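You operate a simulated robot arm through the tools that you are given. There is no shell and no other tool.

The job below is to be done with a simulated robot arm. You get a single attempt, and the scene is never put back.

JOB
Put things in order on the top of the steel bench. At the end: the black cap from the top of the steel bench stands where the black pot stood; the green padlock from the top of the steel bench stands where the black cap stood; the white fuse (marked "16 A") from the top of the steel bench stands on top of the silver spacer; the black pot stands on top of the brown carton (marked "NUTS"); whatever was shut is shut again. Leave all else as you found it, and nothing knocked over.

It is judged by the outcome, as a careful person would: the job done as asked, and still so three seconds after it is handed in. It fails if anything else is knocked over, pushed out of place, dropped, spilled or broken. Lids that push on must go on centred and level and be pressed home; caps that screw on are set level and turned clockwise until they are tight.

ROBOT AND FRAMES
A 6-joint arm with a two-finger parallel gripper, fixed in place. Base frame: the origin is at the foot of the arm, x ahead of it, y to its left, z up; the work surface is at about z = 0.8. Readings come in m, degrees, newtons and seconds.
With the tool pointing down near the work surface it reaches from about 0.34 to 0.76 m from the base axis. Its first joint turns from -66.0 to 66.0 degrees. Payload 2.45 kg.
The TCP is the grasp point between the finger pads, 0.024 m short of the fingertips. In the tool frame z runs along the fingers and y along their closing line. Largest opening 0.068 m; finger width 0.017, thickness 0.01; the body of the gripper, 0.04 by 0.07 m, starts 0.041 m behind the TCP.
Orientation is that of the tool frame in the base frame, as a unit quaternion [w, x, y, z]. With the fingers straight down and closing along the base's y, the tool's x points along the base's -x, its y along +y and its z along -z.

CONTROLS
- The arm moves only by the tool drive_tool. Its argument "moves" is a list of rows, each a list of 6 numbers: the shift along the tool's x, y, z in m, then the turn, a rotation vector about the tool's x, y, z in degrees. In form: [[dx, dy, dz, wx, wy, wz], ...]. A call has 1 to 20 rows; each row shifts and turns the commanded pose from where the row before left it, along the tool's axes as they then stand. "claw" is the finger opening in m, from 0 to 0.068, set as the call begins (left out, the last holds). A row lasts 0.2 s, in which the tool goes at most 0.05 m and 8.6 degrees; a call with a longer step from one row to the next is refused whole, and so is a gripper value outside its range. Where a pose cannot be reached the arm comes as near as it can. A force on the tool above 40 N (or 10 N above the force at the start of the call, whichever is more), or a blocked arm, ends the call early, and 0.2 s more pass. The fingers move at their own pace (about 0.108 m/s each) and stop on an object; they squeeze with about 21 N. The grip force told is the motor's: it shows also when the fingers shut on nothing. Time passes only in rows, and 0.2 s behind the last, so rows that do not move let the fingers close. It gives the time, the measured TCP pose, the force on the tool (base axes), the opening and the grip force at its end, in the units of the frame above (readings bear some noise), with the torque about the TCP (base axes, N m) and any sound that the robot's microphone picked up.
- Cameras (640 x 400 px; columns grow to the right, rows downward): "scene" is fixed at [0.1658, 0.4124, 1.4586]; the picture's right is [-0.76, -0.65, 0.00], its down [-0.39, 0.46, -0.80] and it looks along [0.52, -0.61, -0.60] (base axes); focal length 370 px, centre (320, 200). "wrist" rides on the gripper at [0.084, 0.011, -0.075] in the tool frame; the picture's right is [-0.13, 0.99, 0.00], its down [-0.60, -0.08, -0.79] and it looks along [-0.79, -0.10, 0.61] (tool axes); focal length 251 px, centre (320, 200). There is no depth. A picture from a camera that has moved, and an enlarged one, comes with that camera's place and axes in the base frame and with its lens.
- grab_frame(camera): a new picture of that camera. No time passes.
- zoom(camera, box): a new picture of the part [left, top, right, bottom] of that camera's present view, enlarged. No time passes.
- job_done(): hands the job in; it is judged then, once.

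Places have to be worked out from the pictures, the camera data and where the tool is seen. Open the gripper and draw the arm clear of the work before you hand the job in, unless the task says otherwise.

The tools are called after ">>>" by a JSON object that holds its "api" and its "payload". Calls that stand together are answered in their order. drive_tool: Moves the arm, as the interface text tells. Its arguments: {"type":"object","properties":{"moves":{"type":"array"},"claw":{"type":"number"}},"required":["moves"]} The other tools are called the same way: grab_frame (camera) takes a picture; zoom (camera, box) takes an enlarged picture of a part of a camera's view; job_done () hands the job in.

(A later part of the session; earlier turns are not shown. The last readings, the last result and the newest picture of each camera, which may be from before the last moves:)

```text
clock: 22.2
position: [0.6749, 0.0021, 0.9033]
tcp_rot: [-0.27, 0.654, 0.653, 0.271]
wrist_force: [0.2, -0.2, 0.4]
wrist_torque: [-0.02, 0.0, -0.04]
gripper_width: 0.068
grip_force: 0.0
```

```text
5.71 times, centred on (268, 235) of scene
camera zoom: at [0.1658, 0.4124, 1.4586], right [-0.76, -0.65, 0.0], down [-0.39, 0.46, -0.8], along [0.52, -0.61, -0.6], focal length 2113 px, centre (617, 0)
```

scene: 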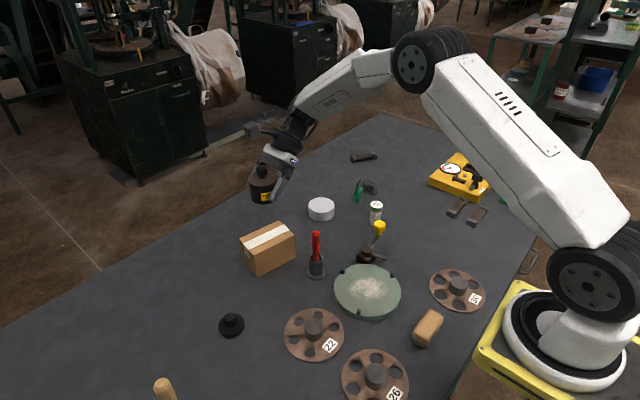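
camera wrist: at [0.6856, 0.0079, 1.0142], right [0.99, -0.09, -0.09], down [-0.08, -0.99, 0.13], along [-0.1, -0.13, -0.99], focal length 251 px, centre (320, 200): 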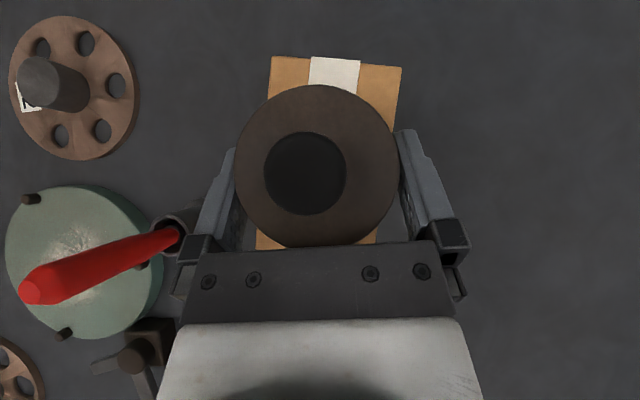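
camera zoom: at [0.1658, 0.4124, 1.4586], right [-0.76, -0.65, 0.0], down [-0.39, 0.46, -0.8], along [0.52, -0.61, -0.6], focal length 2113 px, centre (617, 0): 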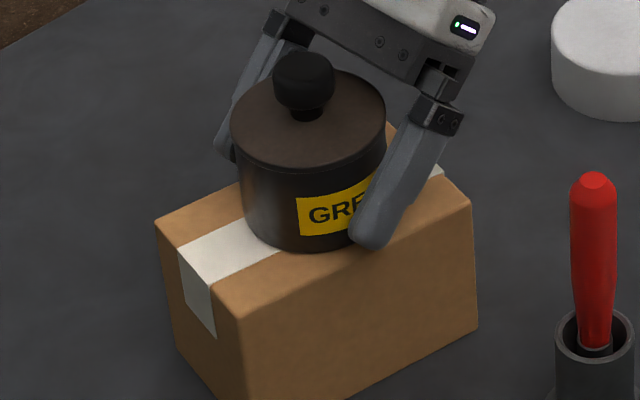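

The pot stands free on the carton with its lid on. I back the gripper out horizontally in -y, the reverse of the way in, and check.

>>> {"api": "drive_tool", "payload": {"moves": [[-0.007, 0, -0.007, 0, 0, 0], [-0.009, 0, -0.009, 0, 0, 0], [-0.011, 0, -0.011, 0, 0, 0], [-0.011, 0, -0.011, 0, 0, 0], [-0.011, 0, -0.011, 0, 0, 0], [-0.011, 0, -0.011, 0, 0, 0], [0, 0, 0, 0, 0, 0]], "claw": 0.068}}

>>> {"api": "grab_frame", "payload": {"camera": "wrist"}}

>>> {"api": "zoom", "payload": {"camera": "scene", "box": [228, 200, 308, 270]}}

```text
clock: 23.8
position: [0.6764, -0.0823, 0.9049]
tcp_rot: [-0.27, 0.653, 0.653, 0.27]
wrist_force: [1.1, 0.8, 0.4]
wrist_torque: [0.01, -0.03, 0.04]
gripper_width: 0.0679
grip_force: 0.1
```

```text
taken
camera wrist: at [0.6861, -0.0772, 1.0151], right [0.99, -0.09, -0.09], down [-0.08, -0.99, 0.13], along [-0.1, -0.13, -0.99], focal length 251 px, centre (320, 200)
```

wrist: 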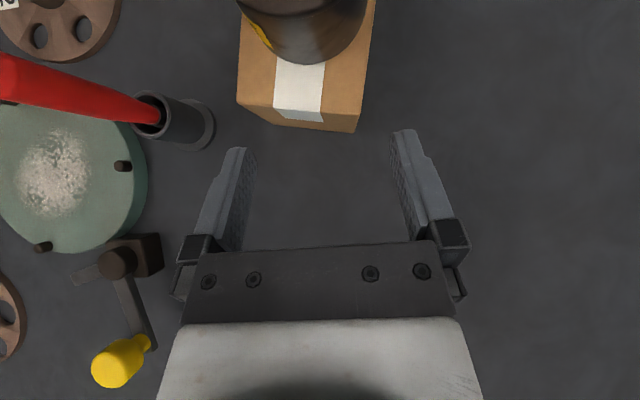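

```text
5.71 times, centred on (268, 235) of scene
camera zoom: at [0.1658, 0.4124, 1.4586], right [-0.76, -0.65, 0.0], down [-0.39, 0.46, -0.8], along [0.52, -0.61, -0.6], focal length 2113 px, centre (617, 0)
```

zoom: 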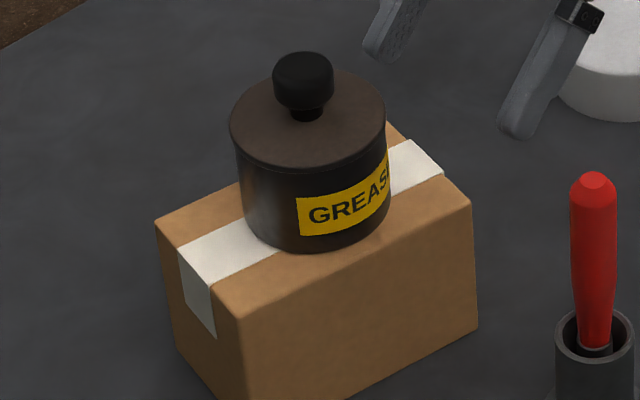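

The pot stands clear on the carton, lid shut. Next is the black cap: I raise the tool, take off the tilt and turn it back to the standard yaw while high up.

>>> {"api": "drive_tool", "payload": {"moves": [[0.0256, 0, -0.0256, 0, 0, 0], [0.0256, 0, -0.0256, 0, 0, 0], [0.0256, 0, -0.0256, 0, 0, 0], [0.0256, 0, -0.0256, 0, 0, 0], [0, 0, 0, 0, -7.5, 0], [0, 0, 0, 0, -7.5, 0], [0, 0, 0, 0, -7.5, 0], [0, 0, 0, 0, -7.5, 0], [0, 0, 0, 0, -7.5, 0], [0, 0, 0, 0, -7.5, 0], [0, 0, 0, 0, 0, 0]], "claw": 0.068}}

>>> {"api": "drive_tool", "payload": {"moves": [[0, 0, 0, 0, 0, -8.1818], [0, 0, 0, 0, 0, -8.1818], [0, 0, 0, 0, 0, -8.1818], [0, 0, 0, 0, 0, -8.1818], [0, 0, 0, 0, 0, -8.1818], [0, 0, 0, 0, 0, -8.1818], [0, 0, 0, 0, 0, -8.1818], [0, 0, 0, 0, 0, -8.1818], [0, 0, 0, 0, 0, -8.1818], [0, 0, 0, 0, 0, -8.1818], [0, 0, 0, 0, 0, -8.1818], [0, 0, 0, 0, 0, 0]], "claw": 0.068}}

>>> {"api": "grab_frame", "payload": {"camera": "wrist"}}

>>> {"api": "grab_frame", "payload": {"camera": "scene"}}

```text
clock: 26.2
position: [0.6757, -0.0825, 1.0464]
tcp_rot: [0.001, 0.707, 0.707, -0.001]
wrist_force: [0.8, -0.4, 0.6]
wrist_torque: [-0.01, 0.03, -0.02]
gripper_width: 0.0678
grip_force: 0.1
```

```text
clock: 28.8
position: [0.6762, -0.0822, 1.0456]
tcp_rot: [0.0, -0.002, 1.0, -0.001]
wrist_force: [0.0, 0.4, 0.7]
wrist_torque: [0.0, 0.0, 0.01]
gripper_width: 0.0681
grip_force: 0.0
```

```text
taken
camera wrist: at [0.5906, -0.0723, 1.1207], right [0.13, 0.99, 0.0], down [0.6, -0.08, 0.79], along [0.79, -0.1, -0.61], focal length 251 px, centre (320, 200)
```

wrist: 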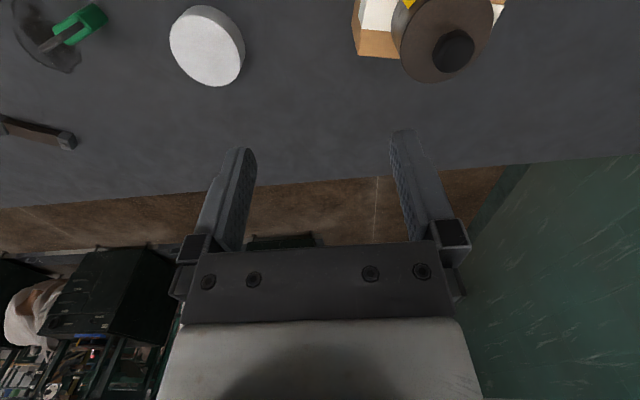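

```text
taken
```

scene: 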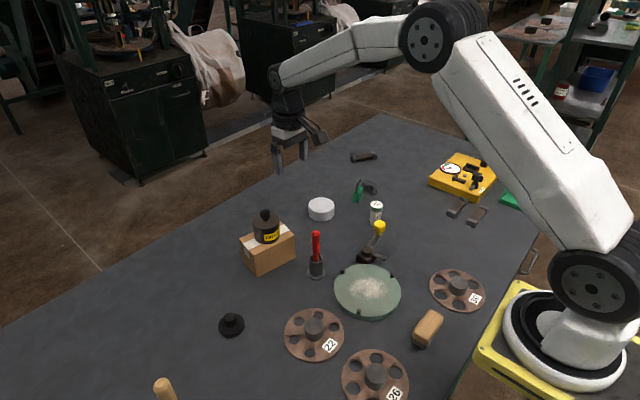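

All as expected: pot on carton, everything else in place. I move over toward the black cap to view it with the wrist camera.

>>> {"api": "drive_tool", "payload": {"moves": [[0.01825, 0.034, 0, 0, 0, 0], [0.01825, 0.034, 0, 0, 0, 0], [0.01825, 0.034, 0, 0, 0, 0], [0.01825, 0.034, 0, 0, 0, 0], [0.01825, 0.034, 0, 0, 0, 0], [0.01825, 0.034, 0, 0, 0, 0], [0.01825, 0.034, 0, 0, 0, 0], [0.01825, 0.034, 0, 0, 0, 0], [0, 0, 0.045, 0, 0, 0], [0, 0, 0, 0, 0, 0], [0, 0, 0, 0, 0, 0]], "claw": 0.068}}

>>> {"api": "grab_frame", "payload": {"camera": "wrist"}}

>>> {"api": "zoom", "payload": {"camera": "scene", "box": [207, 305, 255, 345]}}

```text
clock: 31.2
position: [0.5301, 0.1887, 1.0018]
tcp_rot: [0.0, 0.0, 1.0, 0.001]
wrist_force: [0.4, 0.3, 0.1]
wrist_torque: [-0.01, -0.02, 0.03]
gripper_width: 0.068
grip_force: 0.0
```

```text
taken
camera wrist: at [0.4463, 0.1994, 1.0754], right [0.13, 0.99, 0.0], down [0.6, -0.08, 0.79], along [0.79, -0.1, -0.61], focal length 251 px, centre (320, 200)
```

wrist: 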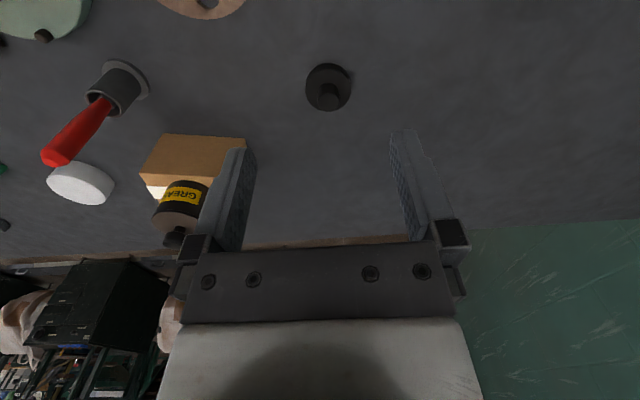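

```text
10.00 times, centred on (231, 325) of scene
camera zoom: at [0.1658, 0.4124, 1.4586], right [-0.76, -0.65, 0.0], down [-0.39, 0.46, -0.8], along [0.52, -0.61, -0.6], focal length 3698 px, centre (1210, -1050)
```

zoom: 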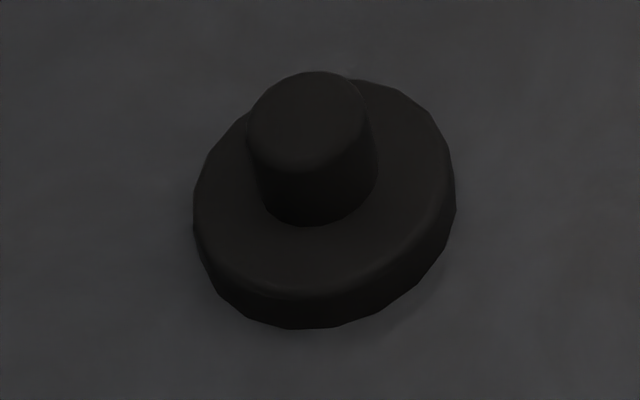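

The cap has a cylindrical knob on a flat disc. I enlarge the wrist view for its exact position and heights.

>>> {"api": "zoom", "payload": {"camera": "wrist", "box": [288, 50, 368, 120]}}

```text
5.71 times, centred on (328, 85) of wrist
camera zoom: at [0.4463, 0.1994, 1.0754], right [0.13, 0.99, 0.0], down [0.6, -0.08, 0.79], along [0.79, -0.1, -0.61], focal length 1437 px, centre (274, 857)
```

zoom: 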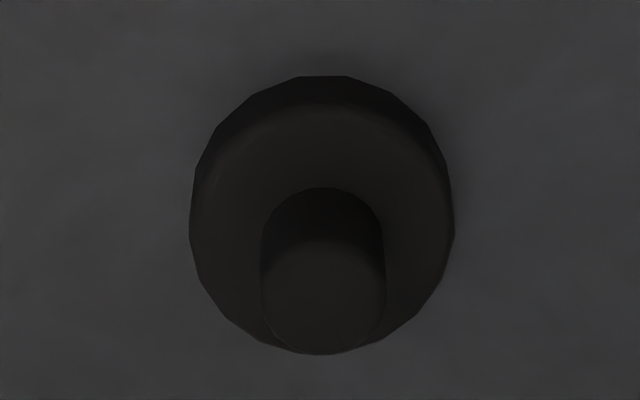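

I judge the cap's centre to be (0.5953, 0.1895), disc radius about 26 mm, disc top ≈0.811, knob top ≈0.830, knob about 22 mm wide. I go above it at z≈0.90 and check alignment.

>>> {"api": "drive_tool", "payload": {"moves": [[-0.0326, 0.0004, 0, 0, 0, 0], [-0.0326, 0.0004, 0, 0, 0, 0], [0, 0, 0.034, 0, 0, 0], [0, 0, 0.034, 0, 0, 0], [0, 0, 0.034, 0, 0, 0], [0, 0, 0, 0, 0, 0], [0, 0, 0, 0, 0, 0]], "claw": 0.05}}

>>> {"api": "grab_frame", "payload": {"camera": "wrist"}}

>>> {"api": "zoom", "payload": {"camera": "wrist", "box": [272, 20, 368, 130]}}

>>> {"api": "zoom", "payload": {"camera": "scene", "box": [199, 285, 263, 345]}}

```text
clock: 32.8
position: [0.5948, 0.189, 0.8999]
tcp_rot: [0.0, 0.0, 1.0, 0.001]
wrist_force: [0.4, 0.6, -0.3]
wrist_torque: [-0.01, 0.01, -0.02]
gripper_width: 0.0499
grip_force: 0.1
```

```text
taken
camera wrist: at [0.5104, 0.1996, 0.9743], right [0.13, 0.99, 0.0], down [0.6, -0.08, 0.79], along [0.79, -0.1, -0.61], focal length 251 px, centre (320, 200)
```

wrist: 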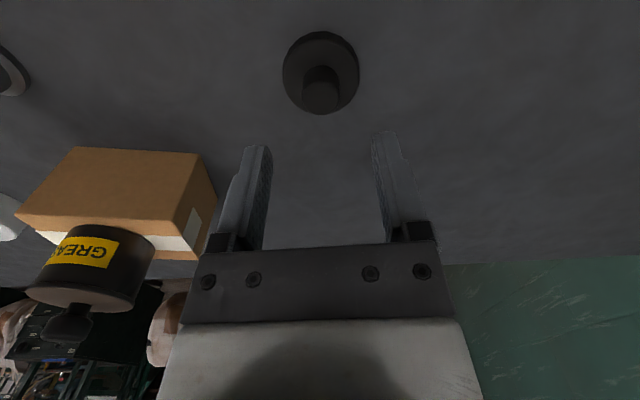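

```text
3.64 times, centred on (320, 75) of wrist
camera zoom: at [0.5104, 0.1996, 0.9743], right [0.13, 0.99, 0.0], down [0.6, -0.08, 0.79], along [0.79, -0.1, -0.61], focal length 914 px, centre (320, 654)
```

zoom: 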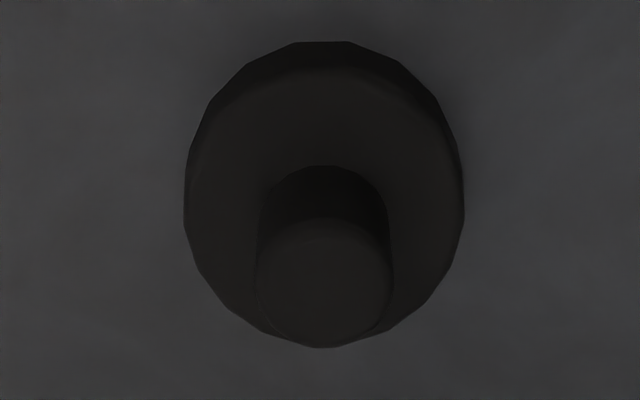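

```text
6.67 times, centred on (231, 315) of scene
camera zoom: at [0.1658, 0.4124, 1.4586], right [-0.76, -0.65, 0.0], down [-0.39, 0.46, -0.8], along [0.52, -0.61, -0.6], focal length 2465 px, centre (913, -567)
```

zoom: 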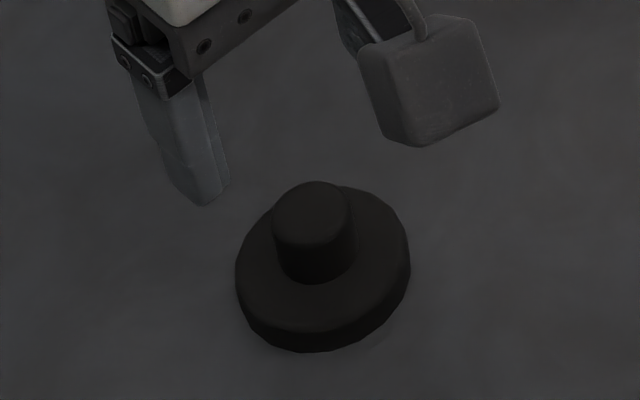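

The cap's knob lies within 1 mm of the tool axis (cap centre (0.595, 0.1895)). I descend to z≈0.838 with the fingers opened to 50 mm, so the tips stop just above the disc.

>>> {"api": "drive_tool", "payload": {"moves": [[0, 0.0005, 0.018, 0, 0, 0], [0, 0, 0.018, 0, 0, 0], [0, 0, 0.014, 0, 0, 0], [0, 0, 0.008, 0, 0, 0], [0, 0, 0.004, 0, 0, 0], [0, 0, 0, 0, 0, 0], [0, 0, 0, 0, 0, 0]], "claw": 0.05}}

>>> {"api": "grab_frame", "payload": {"camera": "wrist"}}

>>> {"api": "zoom", "payload": {"camera": "scene", "box": [199, 295, 263, 345]}}

```text
clock: 34.4
position: [0.5952, 0.1923, 0.8378]
tcp_rot: [-0.001, 0.0, 1.0, 0.0]
wrist_force: [0.3, -0.2, 0.4]
wrist_torque: [0.0, -0.01, 0.0]
gripper_width: 0.05
grip_force: 0.0
```

```text
taken
camera wrist: at [0.5101, 0.2017, 0.9127], right [0.13, 0.99, 0.0], down [0.6, -0.08, 0.79], along [0.79, -0.1, -0.61], focal length 251 px, centre (320, 200)
```

wrist: 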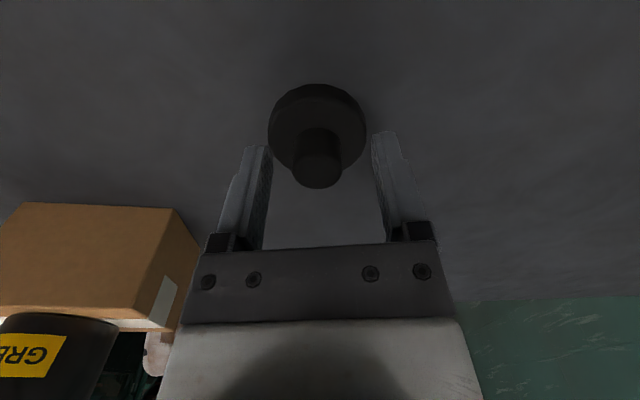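

```text
8.00 times, centred on (231, 320) of scene
camera zoom: at [0.1658, 0.4124, 1.4586], right [-0.76, -0.65, 0.0], down [-0.39, 0.46, -0.8], along [0.52, -0.61, -0.6], focal length 2958 px, centre (1032, -760)
```

zoom: 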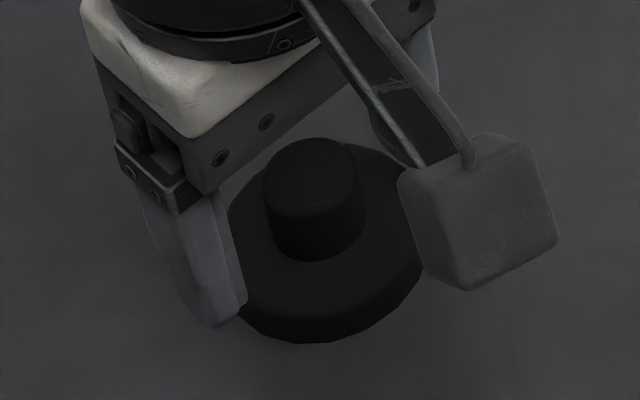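

The knob sits about 1.5 mm to -y of the finger centre now, so I nudge by that and close on the knob.

>>> {"api": "drive_tool", "payload": {"moves": [[0, -0.0015, 0, 0, 0, 0], [0, 0, 0, 0, 0, 0], [0, 0, 0, 0, 0, 0]], "claw": 0.05}}

>>> {"api": "zoom", "payload": {"camera": "wrist", "box": [224, 70, 416, 250]}}

```text
clock: 35.2
position: [0.5931, 0.1904, 0.8384]
tcp_rot: [-0.001, 0.0, 1.0, 0.0]
wrist_force: [1.3, -0.6, -1.0]
wrist_torque: [0.01, -0.01, 0.03]
gripper_width: 0.0502
grip_force: 0.0
```

```text
2.22 times, centred on (320, 160) of wrist
camera zoom: at [0.5102, 0.1999, 0.9124], right [0.13, 0.99, 0.0], down [0.6, -0.08, 0.79], along [0.79, -0.1, -0.61], focal length 559 px, centre (320, 289)
```

zoom: 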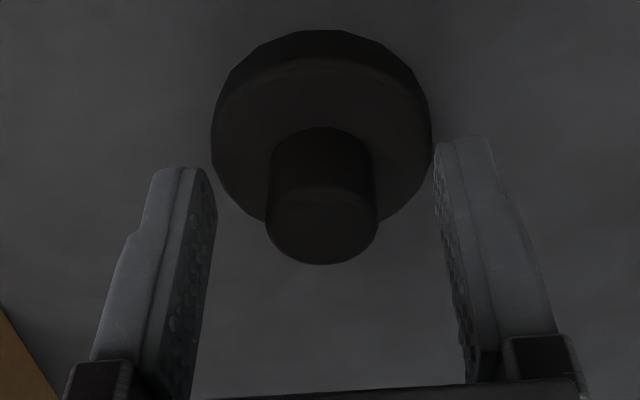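

The knob is centred between the fingers (column 321). I close on it.

>>> {"api": "drive_tool", "payload": {"moves": [[0, 0, 0, 0, 0, 0], [0, 0, 0, 0, 0, 0], [0, 0, 0, 0, 0, 0]], "claw": 0.0}}

>>> {"api": "zoom", "payload": {"camera": "wrist", "box": [224, 70, 416, 250]}}

>>> {"api": "zoom", "payload": {"camera": "scene", "box": [199, 295, 263, 345]}}

```text
clock: 36.0
position: [0.5943, 0.1896, 0.8379]
tcp_rot: [0.0, 0.0, 1.0, 0.0]
wrist_force: [-0.3, 1.0, -0.3]
wrist_torque: [-0.01, 0.01, -0.02]
gripper_width: 0.0221
grip_force: 21.1
```

```text
2.22 times, centred on (320, 160) of wrist
camera zoom: at [0.5102, 0.2, 0.9125], right [0.13, 0.99, 0.0], down [0.6, -0.08, 0.79], along [0.79, -0.1, -0.61], focal length 559 px, centre (320, 289)
```

zoom: 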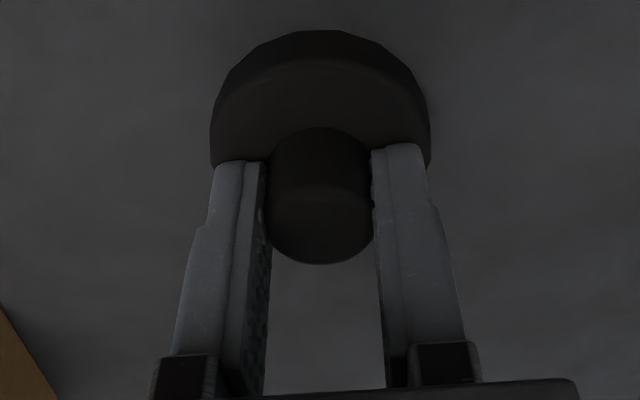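

```text
8.00 times, centred on (231, 320) of scene
camera zoom: at [0.1658, 0.4124, 1.4586], right [-0.76, -0.65, 0.0], down [-0.39, 0.46, -0.8], along [0.52, -0.61, -0.6], focal length 2958 px, centre (1032, -760)
```

zoom: 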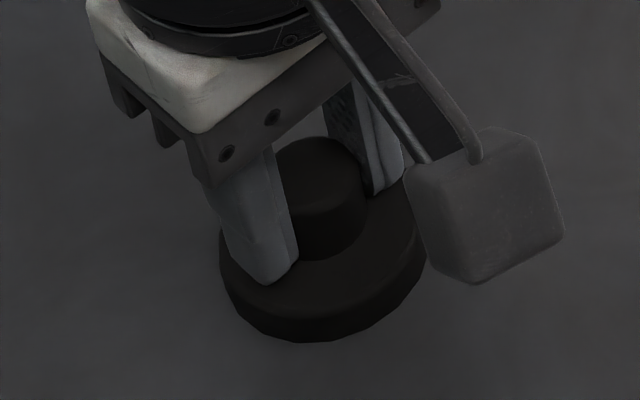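

The knob is gripped at 22.1 mm; the cap's spot is (0.594, 0.190). I lift it and check that it hangs level.

>>> {"api": "drive_tool", "payload": {"moves": [[0, 0, -0.004, 0, 0, 0], [0, 0, -0.015, 0, 0, 0], [0, 0, -0.03, 0, 0, 0], [0, 0, -0.045, 0, 0, 0], [0, 0, -0.045, 0, 0, 0], [0, 0, -0.045, 0, 0, 0], [0, 0, 0, 0, 0, 0]], "claw": 0.0}}

>>> {"api": "grab_frame", "payload": {"camera": "wrist"}}

>>> {"api": "grab_frame", "payload": {"camera": "scene"}}

```text
clock: 37.6
position: [0.5929, 0.1882, 1.0213]
tcp_rot: [0.0, 0.0, 1.0, 0.0]
wrist_force: [0.0, -0.5, -0.1]
wrist_torque: [-0.01, -0.01, 0.0]
gripper_width: 0.0222
grip_force: 21.3
```

```text
taken
camera wrist: at [0.509, 0.1988, 1.0959], right [0.13, 0.99, 0.0], down [0.6, -0.08, 0.79], along [0.79, -0.1, -0.61], focal length 251 px, centre (320, 200)
```

wrist: 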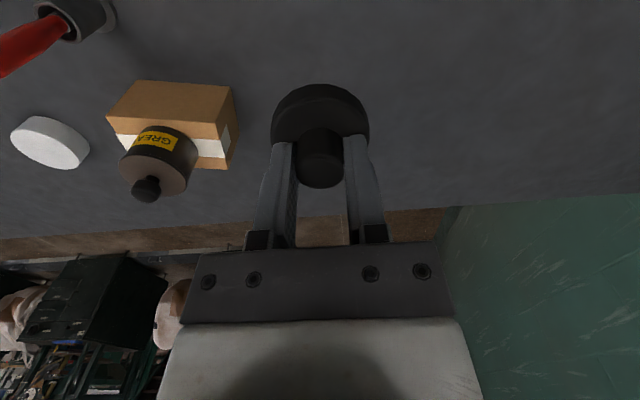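

```text
taken
```

scene: 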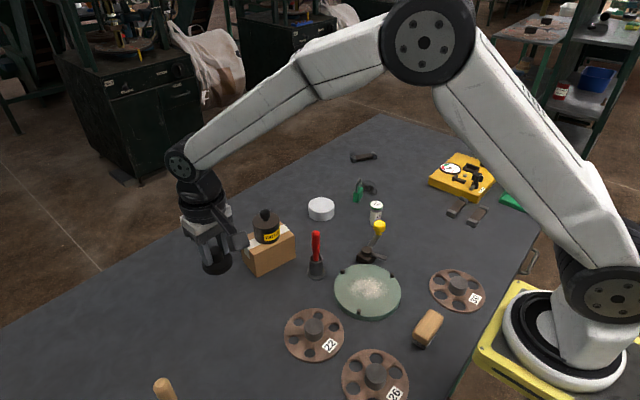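

The cap hangs level and firm. I carry it at z≈1.02 to above the pot's old spot at (0.390, -0.274).

>>> {"api": "drive_tool", "payload": {"moves": [[0.008, -0.0183, 0, 0, 0, 0], [0.01691, -0.03863, 0, 0, 0, 0], [0.01691, -0.03863, 0, 0, 0, 0], [0.01691, -0.03863, 0, 0, 0, 0], [0.01691, -0.03863, 0, 0, 0, 0], [0.01691, -0.03863, 0, 0, 0, 0], [0.01691, -0.03863, 0, 0, 0, 0], [0.01691, -0.03863, 0, 0, 0, 0], [0.01691, -0.03863, 0, 0, 0, 0], [0.01691, -0.03863, 0, 0, 0, 0], [0.01691, -0.03863, 0, 0, 0, 0], [0.01691, -0.03863, 0, 0, 0, 0], [0.0089, -0.0203, 0, 0, 0, 0], [0, 0, 0, 0, 0, 0], [0, 0, 0, 0, 0, 0]], "claw": 0.0}}

>>> {"api": "grab_frame", "payload": {"camera": "wrist"}}

>>> {"api": "grab_frame", "payload": {"camera": "scene"}}

```text
clock: 40.8
position: [0.3911, -0.275, 1.0231]
tcp_rot: [0.0, 0.001, 1.0, 0.0]
wrist_force: [1.1, -0.1, -0.7]
wrist_torque: [0.0, 0.01, 0.02]
gripper_width: 0.0223
grip_force: 21.7
```

```text
taken
camera wrist: at [0.3059, -0.2638, 1.0973], right [0.13, 0.99, 0.0], down [0.6, -0.08, 0.79], along [0.79, -0.1, -0.61], focal length 251 px, centre (320, 200)
```

wrist: 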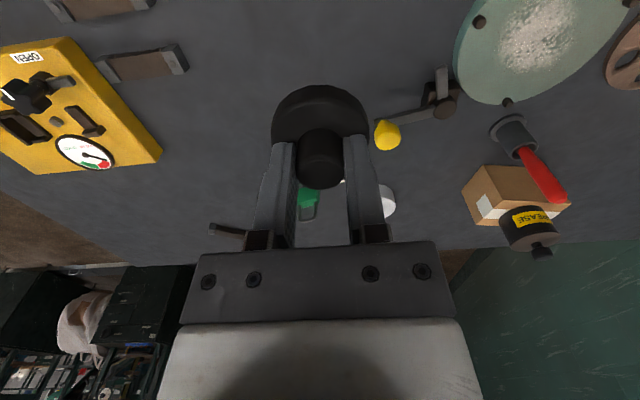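

```text
taken
```

scene: 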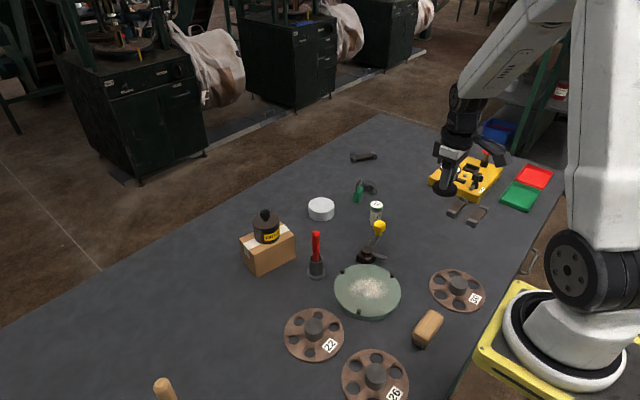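

The tool is at (0.391, -0.275), within 1 mm of the target. I lower the cap to a few millimetres above the bench.

>>> {"api": "drive_tool", "payload": {"moves": [[0.0007, 0.0007, 0.045, 0, 0, 0], [0, 0, 0.045, 0, 0, 0], [0, 0, 0.045, 0, 0, 0], [0, 0, 0.025, 0, 0, 0], [0, 0, 0.012, 0, 0, 0], [0, 0, 0.006, 0, 0, 0], [0, 0, 0.003, 0, 0, 0], [0, 0, 0, 0, 0, 0]], "claw": 0.0}}

>>> {"api": "zoom", "payload": {"camera": "scene", "box": [400, 215, 464, 265]}}

```text
clock: 42.6
position: [0.3915, -0.2753, 0.8409]
tcp_rot: [0.0, 0.001, 1.0, 0.0]
wrist_force: [0.0, -0.8, 1.0]
wrist_torque: [0.01, 0.01, -0.05]
gripper_width: 0.0222
grip_force: 20.7
```

```text
8.00 times, centred on (432, 240) of scene
camera zoom: at [0.1658, 0.4124, 1.4586], right [-0.76, -0.65, 0.0], down [-0.39, 0.46, -0.8], along [0.52, -0.61, -0.6], focal length 2958 px, centre (-576, -120)
```

zoom: 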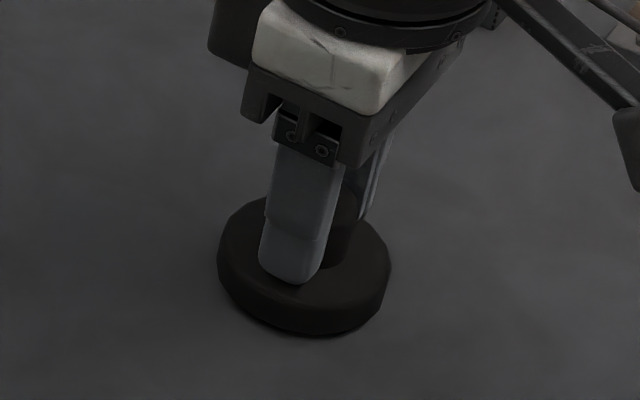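

The cap is about 2–3 mm above the bench over the right spot. I lower in 1 mm steps until it touches.

>>> {"api": "drive_tool", "payload": {"moves": [[0, 0.0005, 0.001, 0, 0, 0], [0, 0, 0.001, 0, 0, 0], [0, 0, 0.0005, 0, 0, 0], [0, 0, 0, 0, 0, 0]], "claw": 0.0}}

>>> {"api": "zoom", "payload": {"camera": "scene", "box": [410, 235, 450, 260]}}

```text
clock: 43.6
position: [0.3915, -0.2712, 0.84]
tcp_rot: [0.0, 0.0, 1.0, 0.0]
wrist_force: [0.3, 0.1, 0.5]
wrist_torque: [0.02, -0.01, 0.05]
gripper_width: 0.0224
grip_force: 20.7
```

```text
16.00 times, centred on (430, 248) of scene
camera zoom: at [0.1658, 0.4124, 1.4586], right [-0.76, -0.65, 0.0], down [-0.39, 0.46, -0.8], along [0.52, -0.61, -0.6], focal length 5916 px, centre (-1440, -560)
```

zoom: 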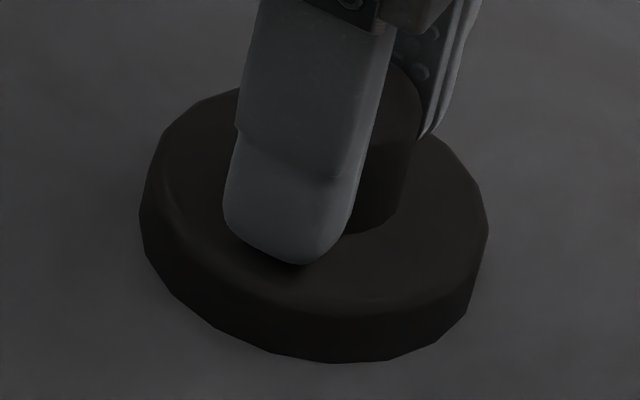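

Contact hasn't clearly shown yet; at grip the tool read 0.838 and it is now ≈0.840. I lower another 2 mm gently.

>>> {"api": "drive_tool", "payload": {"moves": [[0, 0, 0.001, 0, 0, 0], [0, 0, 0.001, 0, 0, 0], [0, 0, 0, 0, 0, 0]], "claw": 0.0}}

>>> {"api": "zoom", "payload": {"camera": "scene", "box": [410, 235, 450, 260]}}

```text
clock: 44.5
position: [0.3909, -0.2734, 0.8389]
tcp_rot: [0.001, 0.0, 1.0, -0.001]
wrist_force: [-3.9, 1.8, 9.8]
wrist_torque: [0.08, 0.13, -0.06]
gripper_width: 0.0222
grip_force: 20.8
stopped in row 3: the force on the tool passed its limit at 41 N (the readings are from after the stop); the commanded pose is now the measured one
```

```text
16.00 times, centred on (430, 248) of scene
camera zoom: at [0.1656, 0.4125, 1.4586], right [-0.76, -0.65, 0.0], down [-0.39, 0.46, -0.8], along [0.52, -0.61, -0.6], focal length 5916 px, centre (-1440, -560)
```

zoom: 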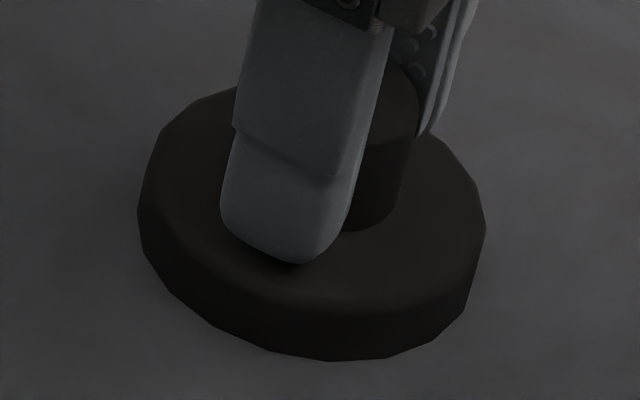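

The cap is firmly on the bench (stiff contact, stopped by the force limit). I relieve the pressure by half a millimetre, then open the fingers.

>>> {"api": "drive_tool", "payload": {"moves": [[0, 0, -0.0004, 0, 0, 0], [0, 0, 0, 0, 0, 0]], "claw": 0.0}}

>>> {"api": "drive_tool", "payload": {"moves": [[0, 0, 0, 0, 0, 0], [0, 0, 0, 0, 0, 0]], "claw": 0.05}}

>>> {"api": "zoom", "payload": {"camera": "scene", "box": [410, 235, 450, 260]}}

>>> {"api": "grab_frame", "payload": {"camera": "wrist"}}

```text
clock: 45.1
position: [0.3913, -0.2727, 0.8392]
tcp_rot: [0.001, 0.0, 1.0, -0.001]
wrist_force: [-1.6, 0.0, 2.5]
wrist_torque: [0.0, 0.06, 0.02]
gripper_width: 0.0222
grip_force: 20.6
```

```text
clock: 45.7
position: [0.3907, -0.2732, 0.837]
tcp_rot: [0.001, 0.0, 1.0, 0.0]
wrist_force: [1.1, 0.2, 0.8]
wrist_torque: [0.0, -0.01, -0.03]
gripper_width: 0.05
grip_force: 0.0
```

```text
16.00 times, centred on (430, 248) of scene
camera zoom: at [0.1658, 0.4124, 1.4586], right [-0.76, -0.65, 0.0], down [-0.39, 0.46, -0.8], along [0.52, -0.61, -0.6], focal length 5916 px, centre (-1440, -560)
```

zoom: 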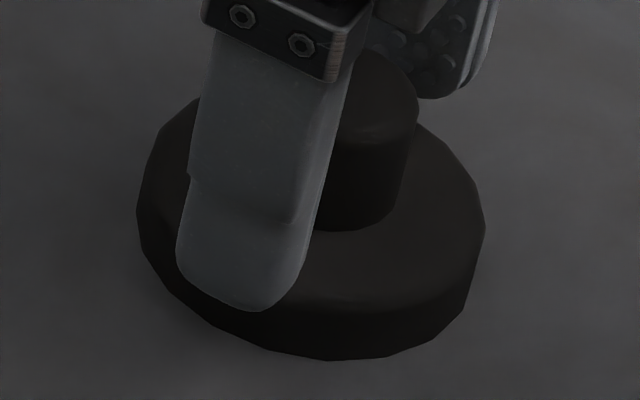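

```text
taken
camera wrist: at [0.307, -0.2628, 0.9123], right [0.13, 0.99, 0.0], down [0.6, -0.08, 0.79], along [0.79, -0.1, -0.61], focal length 251 px, centre (320, 200)
```

wrist: 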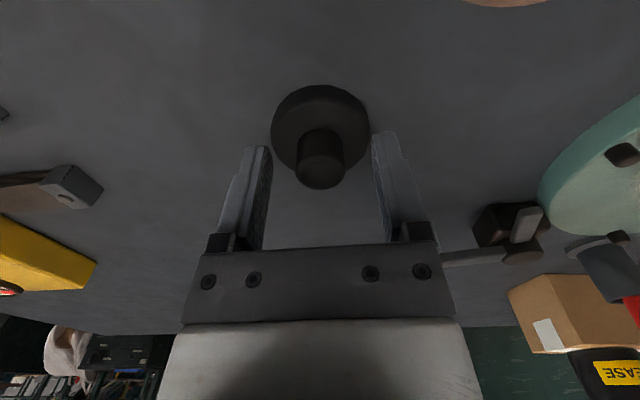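

The cap stands on the pot's old spot, released. I rise straight up and move to look at the padlock.

>>> {"api": "drive_tool", "payload": {"moves": [[0, 0, -0.02, 0, 0, 0], [0, 0, -0.045, 0, 0, 0], [0, 0, -0.05, 0, 0, 0], [0, 0, -0.048, 0, 0, 0], [-0.038, -0.007, 0, 0, 0, 0], [-0.038, -0.007, 0, 0, 0, 0], [-0.038, -0.007, 0, 0, 0, 0], [-0.038, -0.007, 0, 0, 0, 0], [-0.038, -0.007, 0, 0, 0, 0], [0, 0, 0, 0, 0, 0], [0, 0, 0, 0, 0, 0]], "claw": 0.068}}

>>> {"api": "grab_frame", "payload": {"camera": "wrist"}}

>>> {"api": "grab_frame", "payload": {"camera": "scene"}}

```text
clock: 48.1
position: [0.5811, -0.3078, 1.0011]
tcp_rot: [0.001, 0.0, 1.0, -0.001]
wrist_force: [0.5, -0.4, 0.4]
wrist_torque: [0.01, 0.0, -0.01]
gripper_width: 0.0681
grip_force: 0.0
```

```text
taken
camera wrist: at [0.4967, -0.2976, 1.0751], right [0.13, 0.99, 0.0], down [0.6, -0.08, 0.79], along [0.79, -0.1, -0.61], focal length 251 px, centre (320, 200)
```

wrist: 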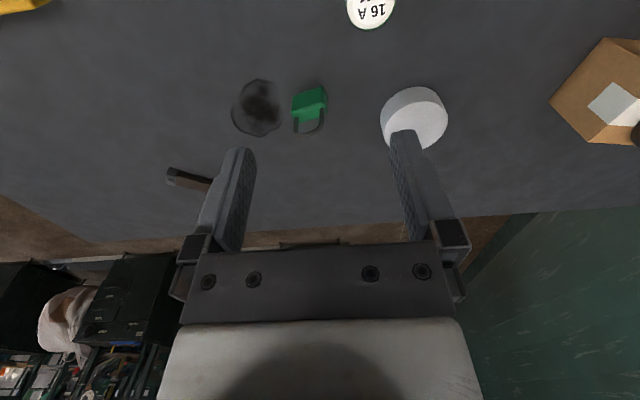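

```text
taken
```

scene: 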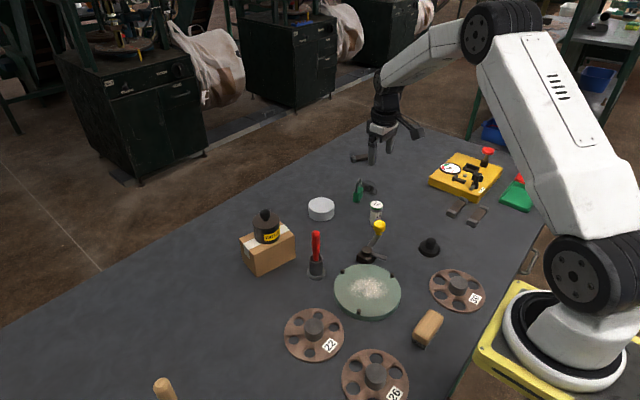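

The padlock stands in view, with its shackle up. I enlarge it in both cameras for position, orientation and height.

>>> {"api": "zoom", "payload": {"camera": "wrist", "box": [276, 75, 344, 145]}}

>>> {"api": "zoom", "payload": {"camera": "scene", "box": [344, 172, 384, 207]}}

>>> {"api": "zoom", "payload": {"camera": "scene", "box": [408, 225, 448, 265]}}

```text
5.71 times, centred on (310, 110) of wrist
camera zoom: at [0.4967, -0.2976, 1.0751], right [0.13, 0.99, 0.0], down [0.6, -0.08, 0.79], along [0.79, -0.1, -0.61], focal length 1437 px, centre (377, 714)
```

zoom: 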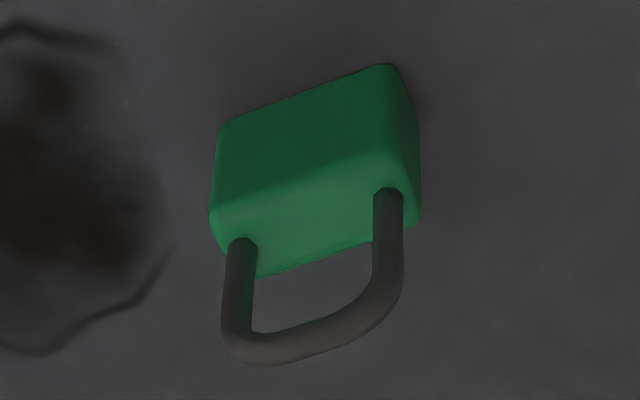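

```text
11.43 times, centred on (364, 190) of scene
camera zoom: at [0.1658, 0.4124, 1.4586], right [-0.76, -0.65, 0.0], down [-0.39, 0.46, -0.8], along [0.52, -0.61, -0.6], focal length 4226 px, centre (-183, 320)
```

zoom: 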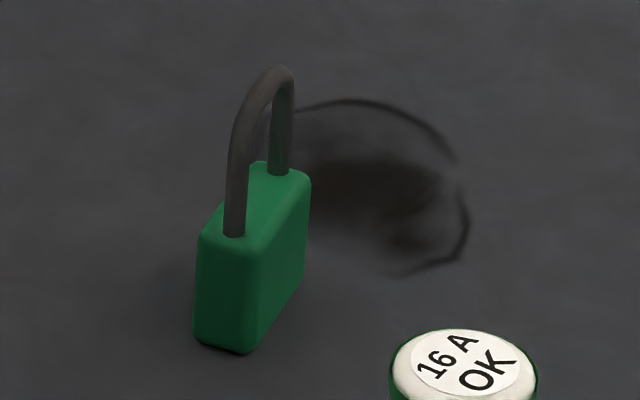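

```text
10.00 times, centred on (428, 245) of scene
camera zoom: at [0.1658, 0.4124, 1.4586], right [-0.76, -0.65, 0.0], down [-0.39, 0.46, -0.8], along [0.52, -0.61, -0.6], focal length 3698 px, centre (-760, -250)
```

zoom: 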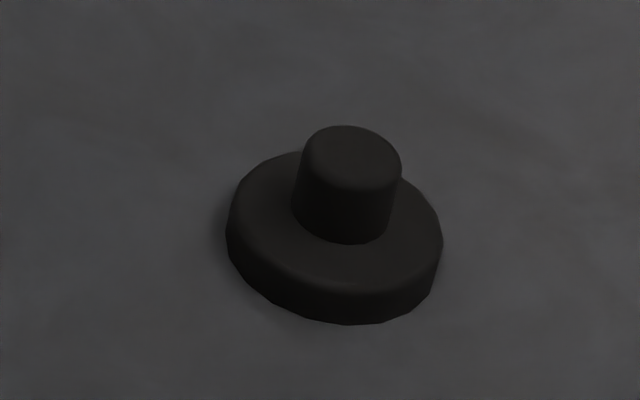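

The padlock's body measures about 38 × 15 mm, centred near (0.655, -0.331); its body top is at ≈0.834 and the shackle top at ≈0.876, with the broad faces' normal about 13° from x. I turn the tool 77° so the fingers close across its thickness, and move above it.

>>> {"api": "drive_tool", "payload": {"moves": [[0, 0, 0, 0, 0, 8.5556], [0, 0, 0, 0, 0, 8.5556], [0, 0, 0, 0, 0, 8.5556], [0, 0, 0, 0, 0, 8.5556], [0, 0, 0, 0, 0, 8.5556], [0, 0, 0, 0, 0, 8.5556], [0, 0, 0, 0, 0, 8.5556], [0, 0, 0, 0, 0, 8.5556], [0, 0, 0, 0, 0, 8.5556], [-0.0195, 0.03355, 0, 0, 0, 0], [-0.0195, 0.03355, 0, 0, 0, 0], [0, 0, 0.025, 0, 0, 0], [0, 0, 0.025, 0, 0, 0], [0, 0, 0, 0, 0, 0], [0, 0, 0, 0, 0, 0]], "claw": 0.06}}

>>> {"api": "grab_frame", "payload": {"camera": "wrist"}}

>>> {"api": "zoom", "payload": {"camera": "scene", "box": [324, 140, 404, 210]}}

```text
clock: 51.3
position: [0.6552, -0.3325, 0.9508]
tcp_rot: [0.002, 0.622, 0.783, 0.0]
wrist_force: [0.6, -0.9, 0.5]
wrist_torque: [0.02, 0.0, -0.01]
gripper_width: 0.0598
grip_force: 0.1
```

```text
taken
camera wrist: at [0.6465, -0.2481, 1.0243], right [1.0, 0.1, 0.0], down [0.06, -0.6, 0.79], along [0.08, -0.79, -0.61], focal length 251 px, centre (320, 200)
```

wrist: 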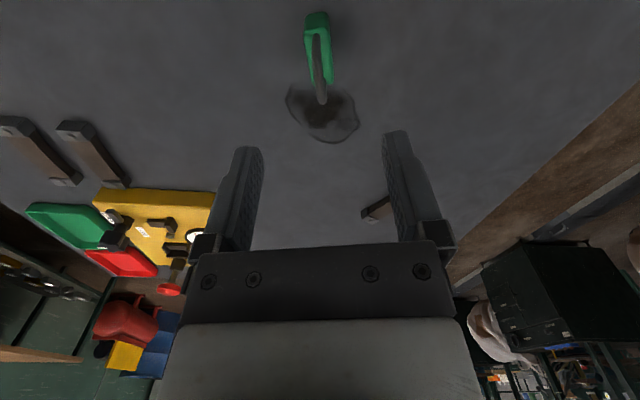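

```text
5.71 times, centred on (364, 175) of scene
camera zoom: at [0.1658, 0.4124, 1.4586], right [-0.76, -0.65, 0.0], down [-0.39, 0.46, -0.8], along [0.52, -0.61, -0.6], focal length 2113 px, centre (69, 343)
```

zoom: 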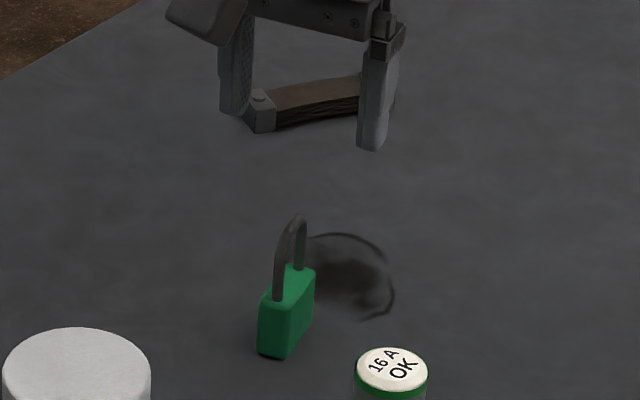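

The tool is over the padlock with the yaw set. I enlarge the wrist view to check alignment with the padlock's thickness.

>>> {"api": "zoom", "payload": {"camera": "wrist", "box": [264, 0, 376, 120]}}

```text
3.33 times, centred on (320, 60) of wrist
camera zoom: at [0.6465, -0.2481, 1.0243], right [1.0, 0.1, 0.0], down [0.06, -0.6, 0.79], along [0.08, -0.79, -0.61], focal length 838 px, centre (320, 667)
```

zoom: 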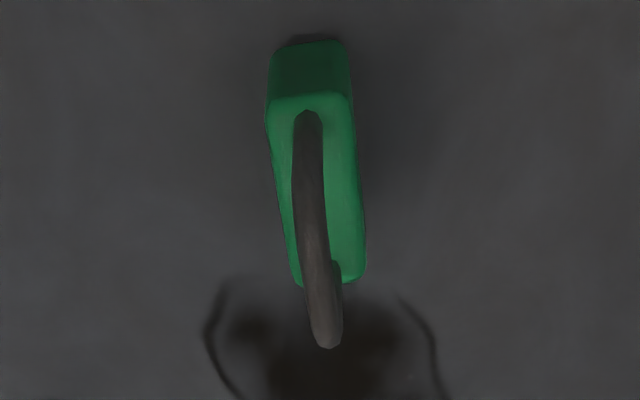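

The padlock body's centre comes out at (0.655, -0.330), thickness about 16.5 mm, angle 13° — well aligned. I correct 2.5 mm along its width and descend to z≈0.843, which keeps the palm above the shackle (top ≈0.877).

>>> {"api": "drive_tool", "payload": {"moves": [[0.0024, 0.0006, 0.03, 0, 0, 0], [0, 0, 0.03, 0, 0, 0], [0, 0, 0.025, 0, 0, 0], [0, 0, 0.015, 0, 0, 0], [0, 0, 0.008, 0, 0, 0], [0, 0, 0, 0, 0, 0], [0, 0, 0, 0, 0, 0]], "claw": 0.05}}

>>> {"api": "grab_frame", "payload": {"camera": "wrist"}}

>>> {"api": "zoom", "payload": {"camera": "scene", "box": [334, 160, 390, 210]}}

```text
clock: 52.9
position: [0.6573, -0.3291, 0.8427]
tcp_rot: [0.001, 0.623, 0.783, 0.0]
wrist_force: [1.4, 0.8, -0.1]
wrist_torque: [-0.04, 0.01, -0.03]
gripper_width: 0.0501
grip_force: 0.0
```

```text
taken
camera wrist: at [0.6477, -0.2446, 0.9174], right [1.0, 0.1, 0.0], down [0.06, -0.6, 0.79], along [0.08, -0.79, -0.61], focal length 251 px, centre (320, 200)
```

wrist: 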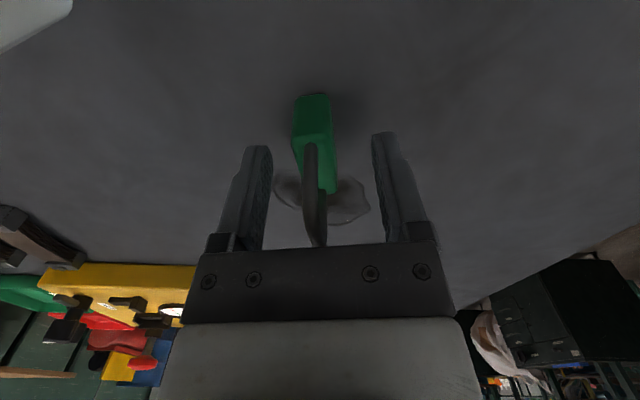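

```text
8.00 times, centred on (362, 185) of scene
camera zoom: at [0.1658, 0.4124, 1.4586], right [-0.76, -0.65, 0.0], down [-0.39, 0.46, -0.8], along [0.52, -0.61, -0.6], focal length 2958 px, centre (-16, 320)
```

zoom: 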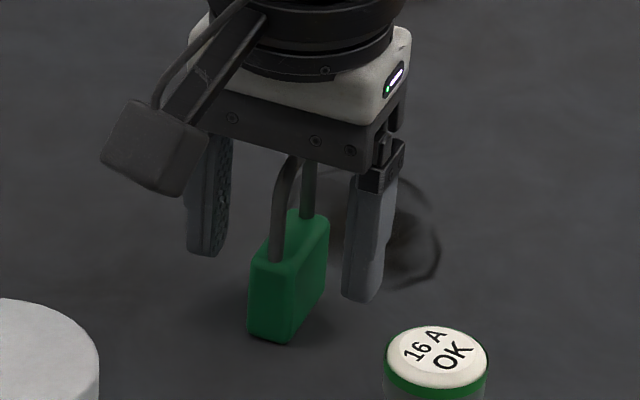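

The padlock sits between the fingers with the shackle clear under the palm; it's about 1.5 mm off centre. I nudge and close on the body.

>>> {"api": "drive_tool", "payload": {"moves": [[0, -0.0015, 0, 0, 0, 0], [0, 0, 0, 0, 0, 0]], "claw": 0.05}}

>>> {"api": "drive_tool", "payload": {"moves": [[0, 0, 0, 0, 0, 0], [0, 0, 0, 0, 0, 0], [0, 0, 0, 0, 0, 0]], "claw": 0.0}}

>>> {"api": "zoom", "payload": {"camera": "wrist", "box": [224, 70, 416, 260]}}

>>> {"api": "zoom", "payload": {"camera": "scene", "box": [334, 160, 390, 210]}}

```text
clock: 53.5
position: [0.6543, -0.3295, 0.8432]
tcp_rot: [0.001, 0.622, 0.783, 0.0]
wrist_force: [-0.5, -0.5, -0.7]
wrist_torque: [0.01, -0.05, -0.05]
gripper_width: 0.0498
grip_force: 0.1
```

```text
clock: 54.3
position: [0.6551, -0.3293, 0.8443]
tcp_rot: [0.001, 0.623, 0.782, 0.0]
wrist_force: [-0.5, 0.1, 0.2]
wrist_torque: [-0.05, -0.02, -0.04]
gripper_width: 0.0174
grip_force: 21.1
```

```text
2.11 times, centred on (320, 165) of wrist
camera zoom: at [0.6462, -0.2456, 0.9176], right [1.0, 0.1, 0.0], down [0.06, -0.6, 0.79], along [0.08, -0.79, -0.61], focal length 529 px, centre (320, 274)
```

zoom: 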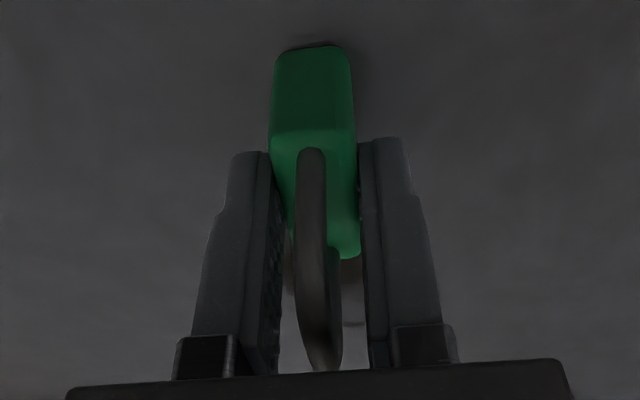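

```text
8.00 times, centred on (362, 185) of scene
camera zoom: at [0.1658, 0.4124, 1.4586], right [-0.76, -0.65, 0.0], down [-0.39, 0.46, -0.8], along [0.52, -0.61, -0.6], focal length 2958 px, centre (-16, 320)
```

zoom: 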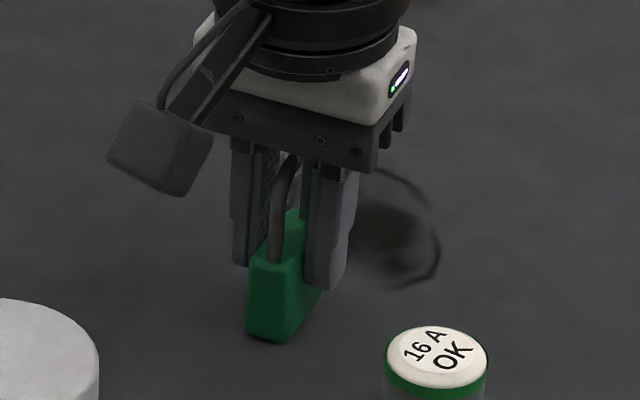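

The padlock is gripped across 17.4 mm with 21 N. I lift it and check that it hangs straight.

>>> {"api": "drive_tool", "payload": {"moves": [[0, 0, -0.005, 0, 0, 0], [0, 0, -0.015, 0, 0, 0], [0, 0, -0.03, 0, 0, 0], [0, 0, -0.045, 0, 0, 0], [0, 0, -0.045, 0, 0, 0], [0, 0, -0.045, 0, 0, 0], [0, 0, 0, 0, 0, 0]], "claw": 0.0}}

>>> {"api": "zoom", "payload": {"camera": "wrist", "box": [224, 70, 416, 260]}}

>>> {"api": "grab_frame", "payload": {"camera": "scene"}}

```text
clock: 55.9
position: [0.6535, -0.3311, 1.0303]
tcp_rot: [0.0, 0.622, 0.783, -0.001]
wrist_force: [0.0, -0.5, -0.9]
wrist_torque: [0.0, -0.03, 0.0]
gripper_width: 0.0174
grip_force: 20.8
```

```text
2.11 times, centred on (320, 165) of wrist
camera zoom: at [0.6456, -0.2468, 1.1035], right [1.0, 0.1, 0.0], down [0.06, -0.61, 0.79], along [0.08, -0.79, -0.61], focal length 529 px, centre (320, 274)
```

zoom: 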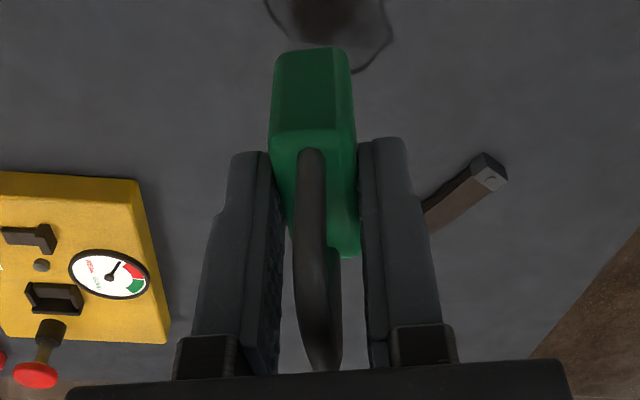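

```text
taken
```

scene: 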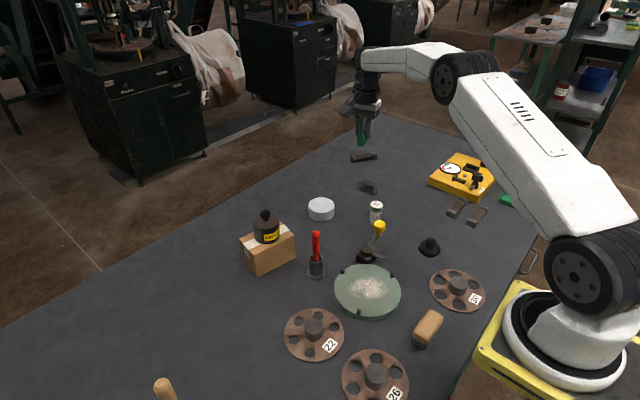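

The padlock hangs straight. I carry it at z≈1.03 (bottom ≈0.987, well above pot and screwdriver) to above the cap's old spot at (0.5945, 0.190).

>>> {"api": "drive_tool", "payload": {"moves": [[0.02, 0.0023, 0, 0, 0, 0], [0.04008, 0.00455, 0, 0, 0, 0], [0.04008, 0.00455, 0, 0, 0, 0], [0.04008, 0.00455, 0, 0, 0, 0], [0.04008, 0.00455, 0, 0, 0, 0], [0.04008, 0.00455, 0, 0, 0, 0], [0.04008, 0.00455, 0, 0, 0, 0], [0.04008, 0.00455, 0, 0, 0, 0], [0.04008, 0.00455, 0, 0, 0, 0], [0.04008, 0.00455, 0, 0, 0, 0], [0.04008, 0.00455, 0, 0, 0, 0], [0.04008, 0.00455, 0, 0, 0, 0], [0.04008, 0.00455, 0, 0, 0, 0], [0.02, 0.0023, 0, 0, 0, 0], [0, 0, 0, 0, 0, 0], [0, 0, 0, 0, 0, 0]], "claw": 0.0}}

>>> {"api": "grab_frame", "payload": {"camera": "wrist"}}

>>> {"api": "grab_frame", "payload": {"camera": "scene"}}

```text
clock: 59.3
position: [0.5938, 0.1926, 1.0272]
tcp_rot: [0.001, 0.623, 0.782, 0.0]
wrist_force: [-0.2, 0.8, -0.3]
wrist_torque: [-0.02, -0.01, -0.03]
gripper_width: 0.0175
grip_force: 21.0
```

```text
taken
camera wrist: at [0.5856, 0.2768, 1.1014], right [1.0, 0.1, 0.0], down [0.06, -0.6, 0.79], along [0.08, -0.79, -0.61], focal length 251 px, centre (320, 200)
```

wrist: 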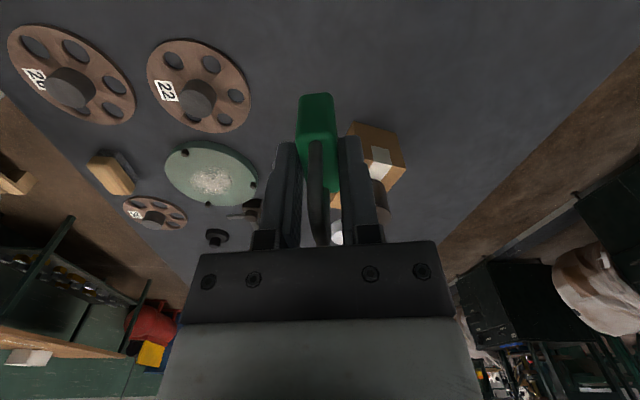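

```text
taken
```

scene: 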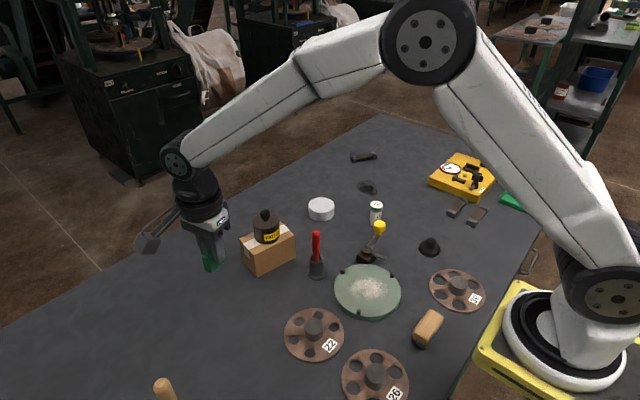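

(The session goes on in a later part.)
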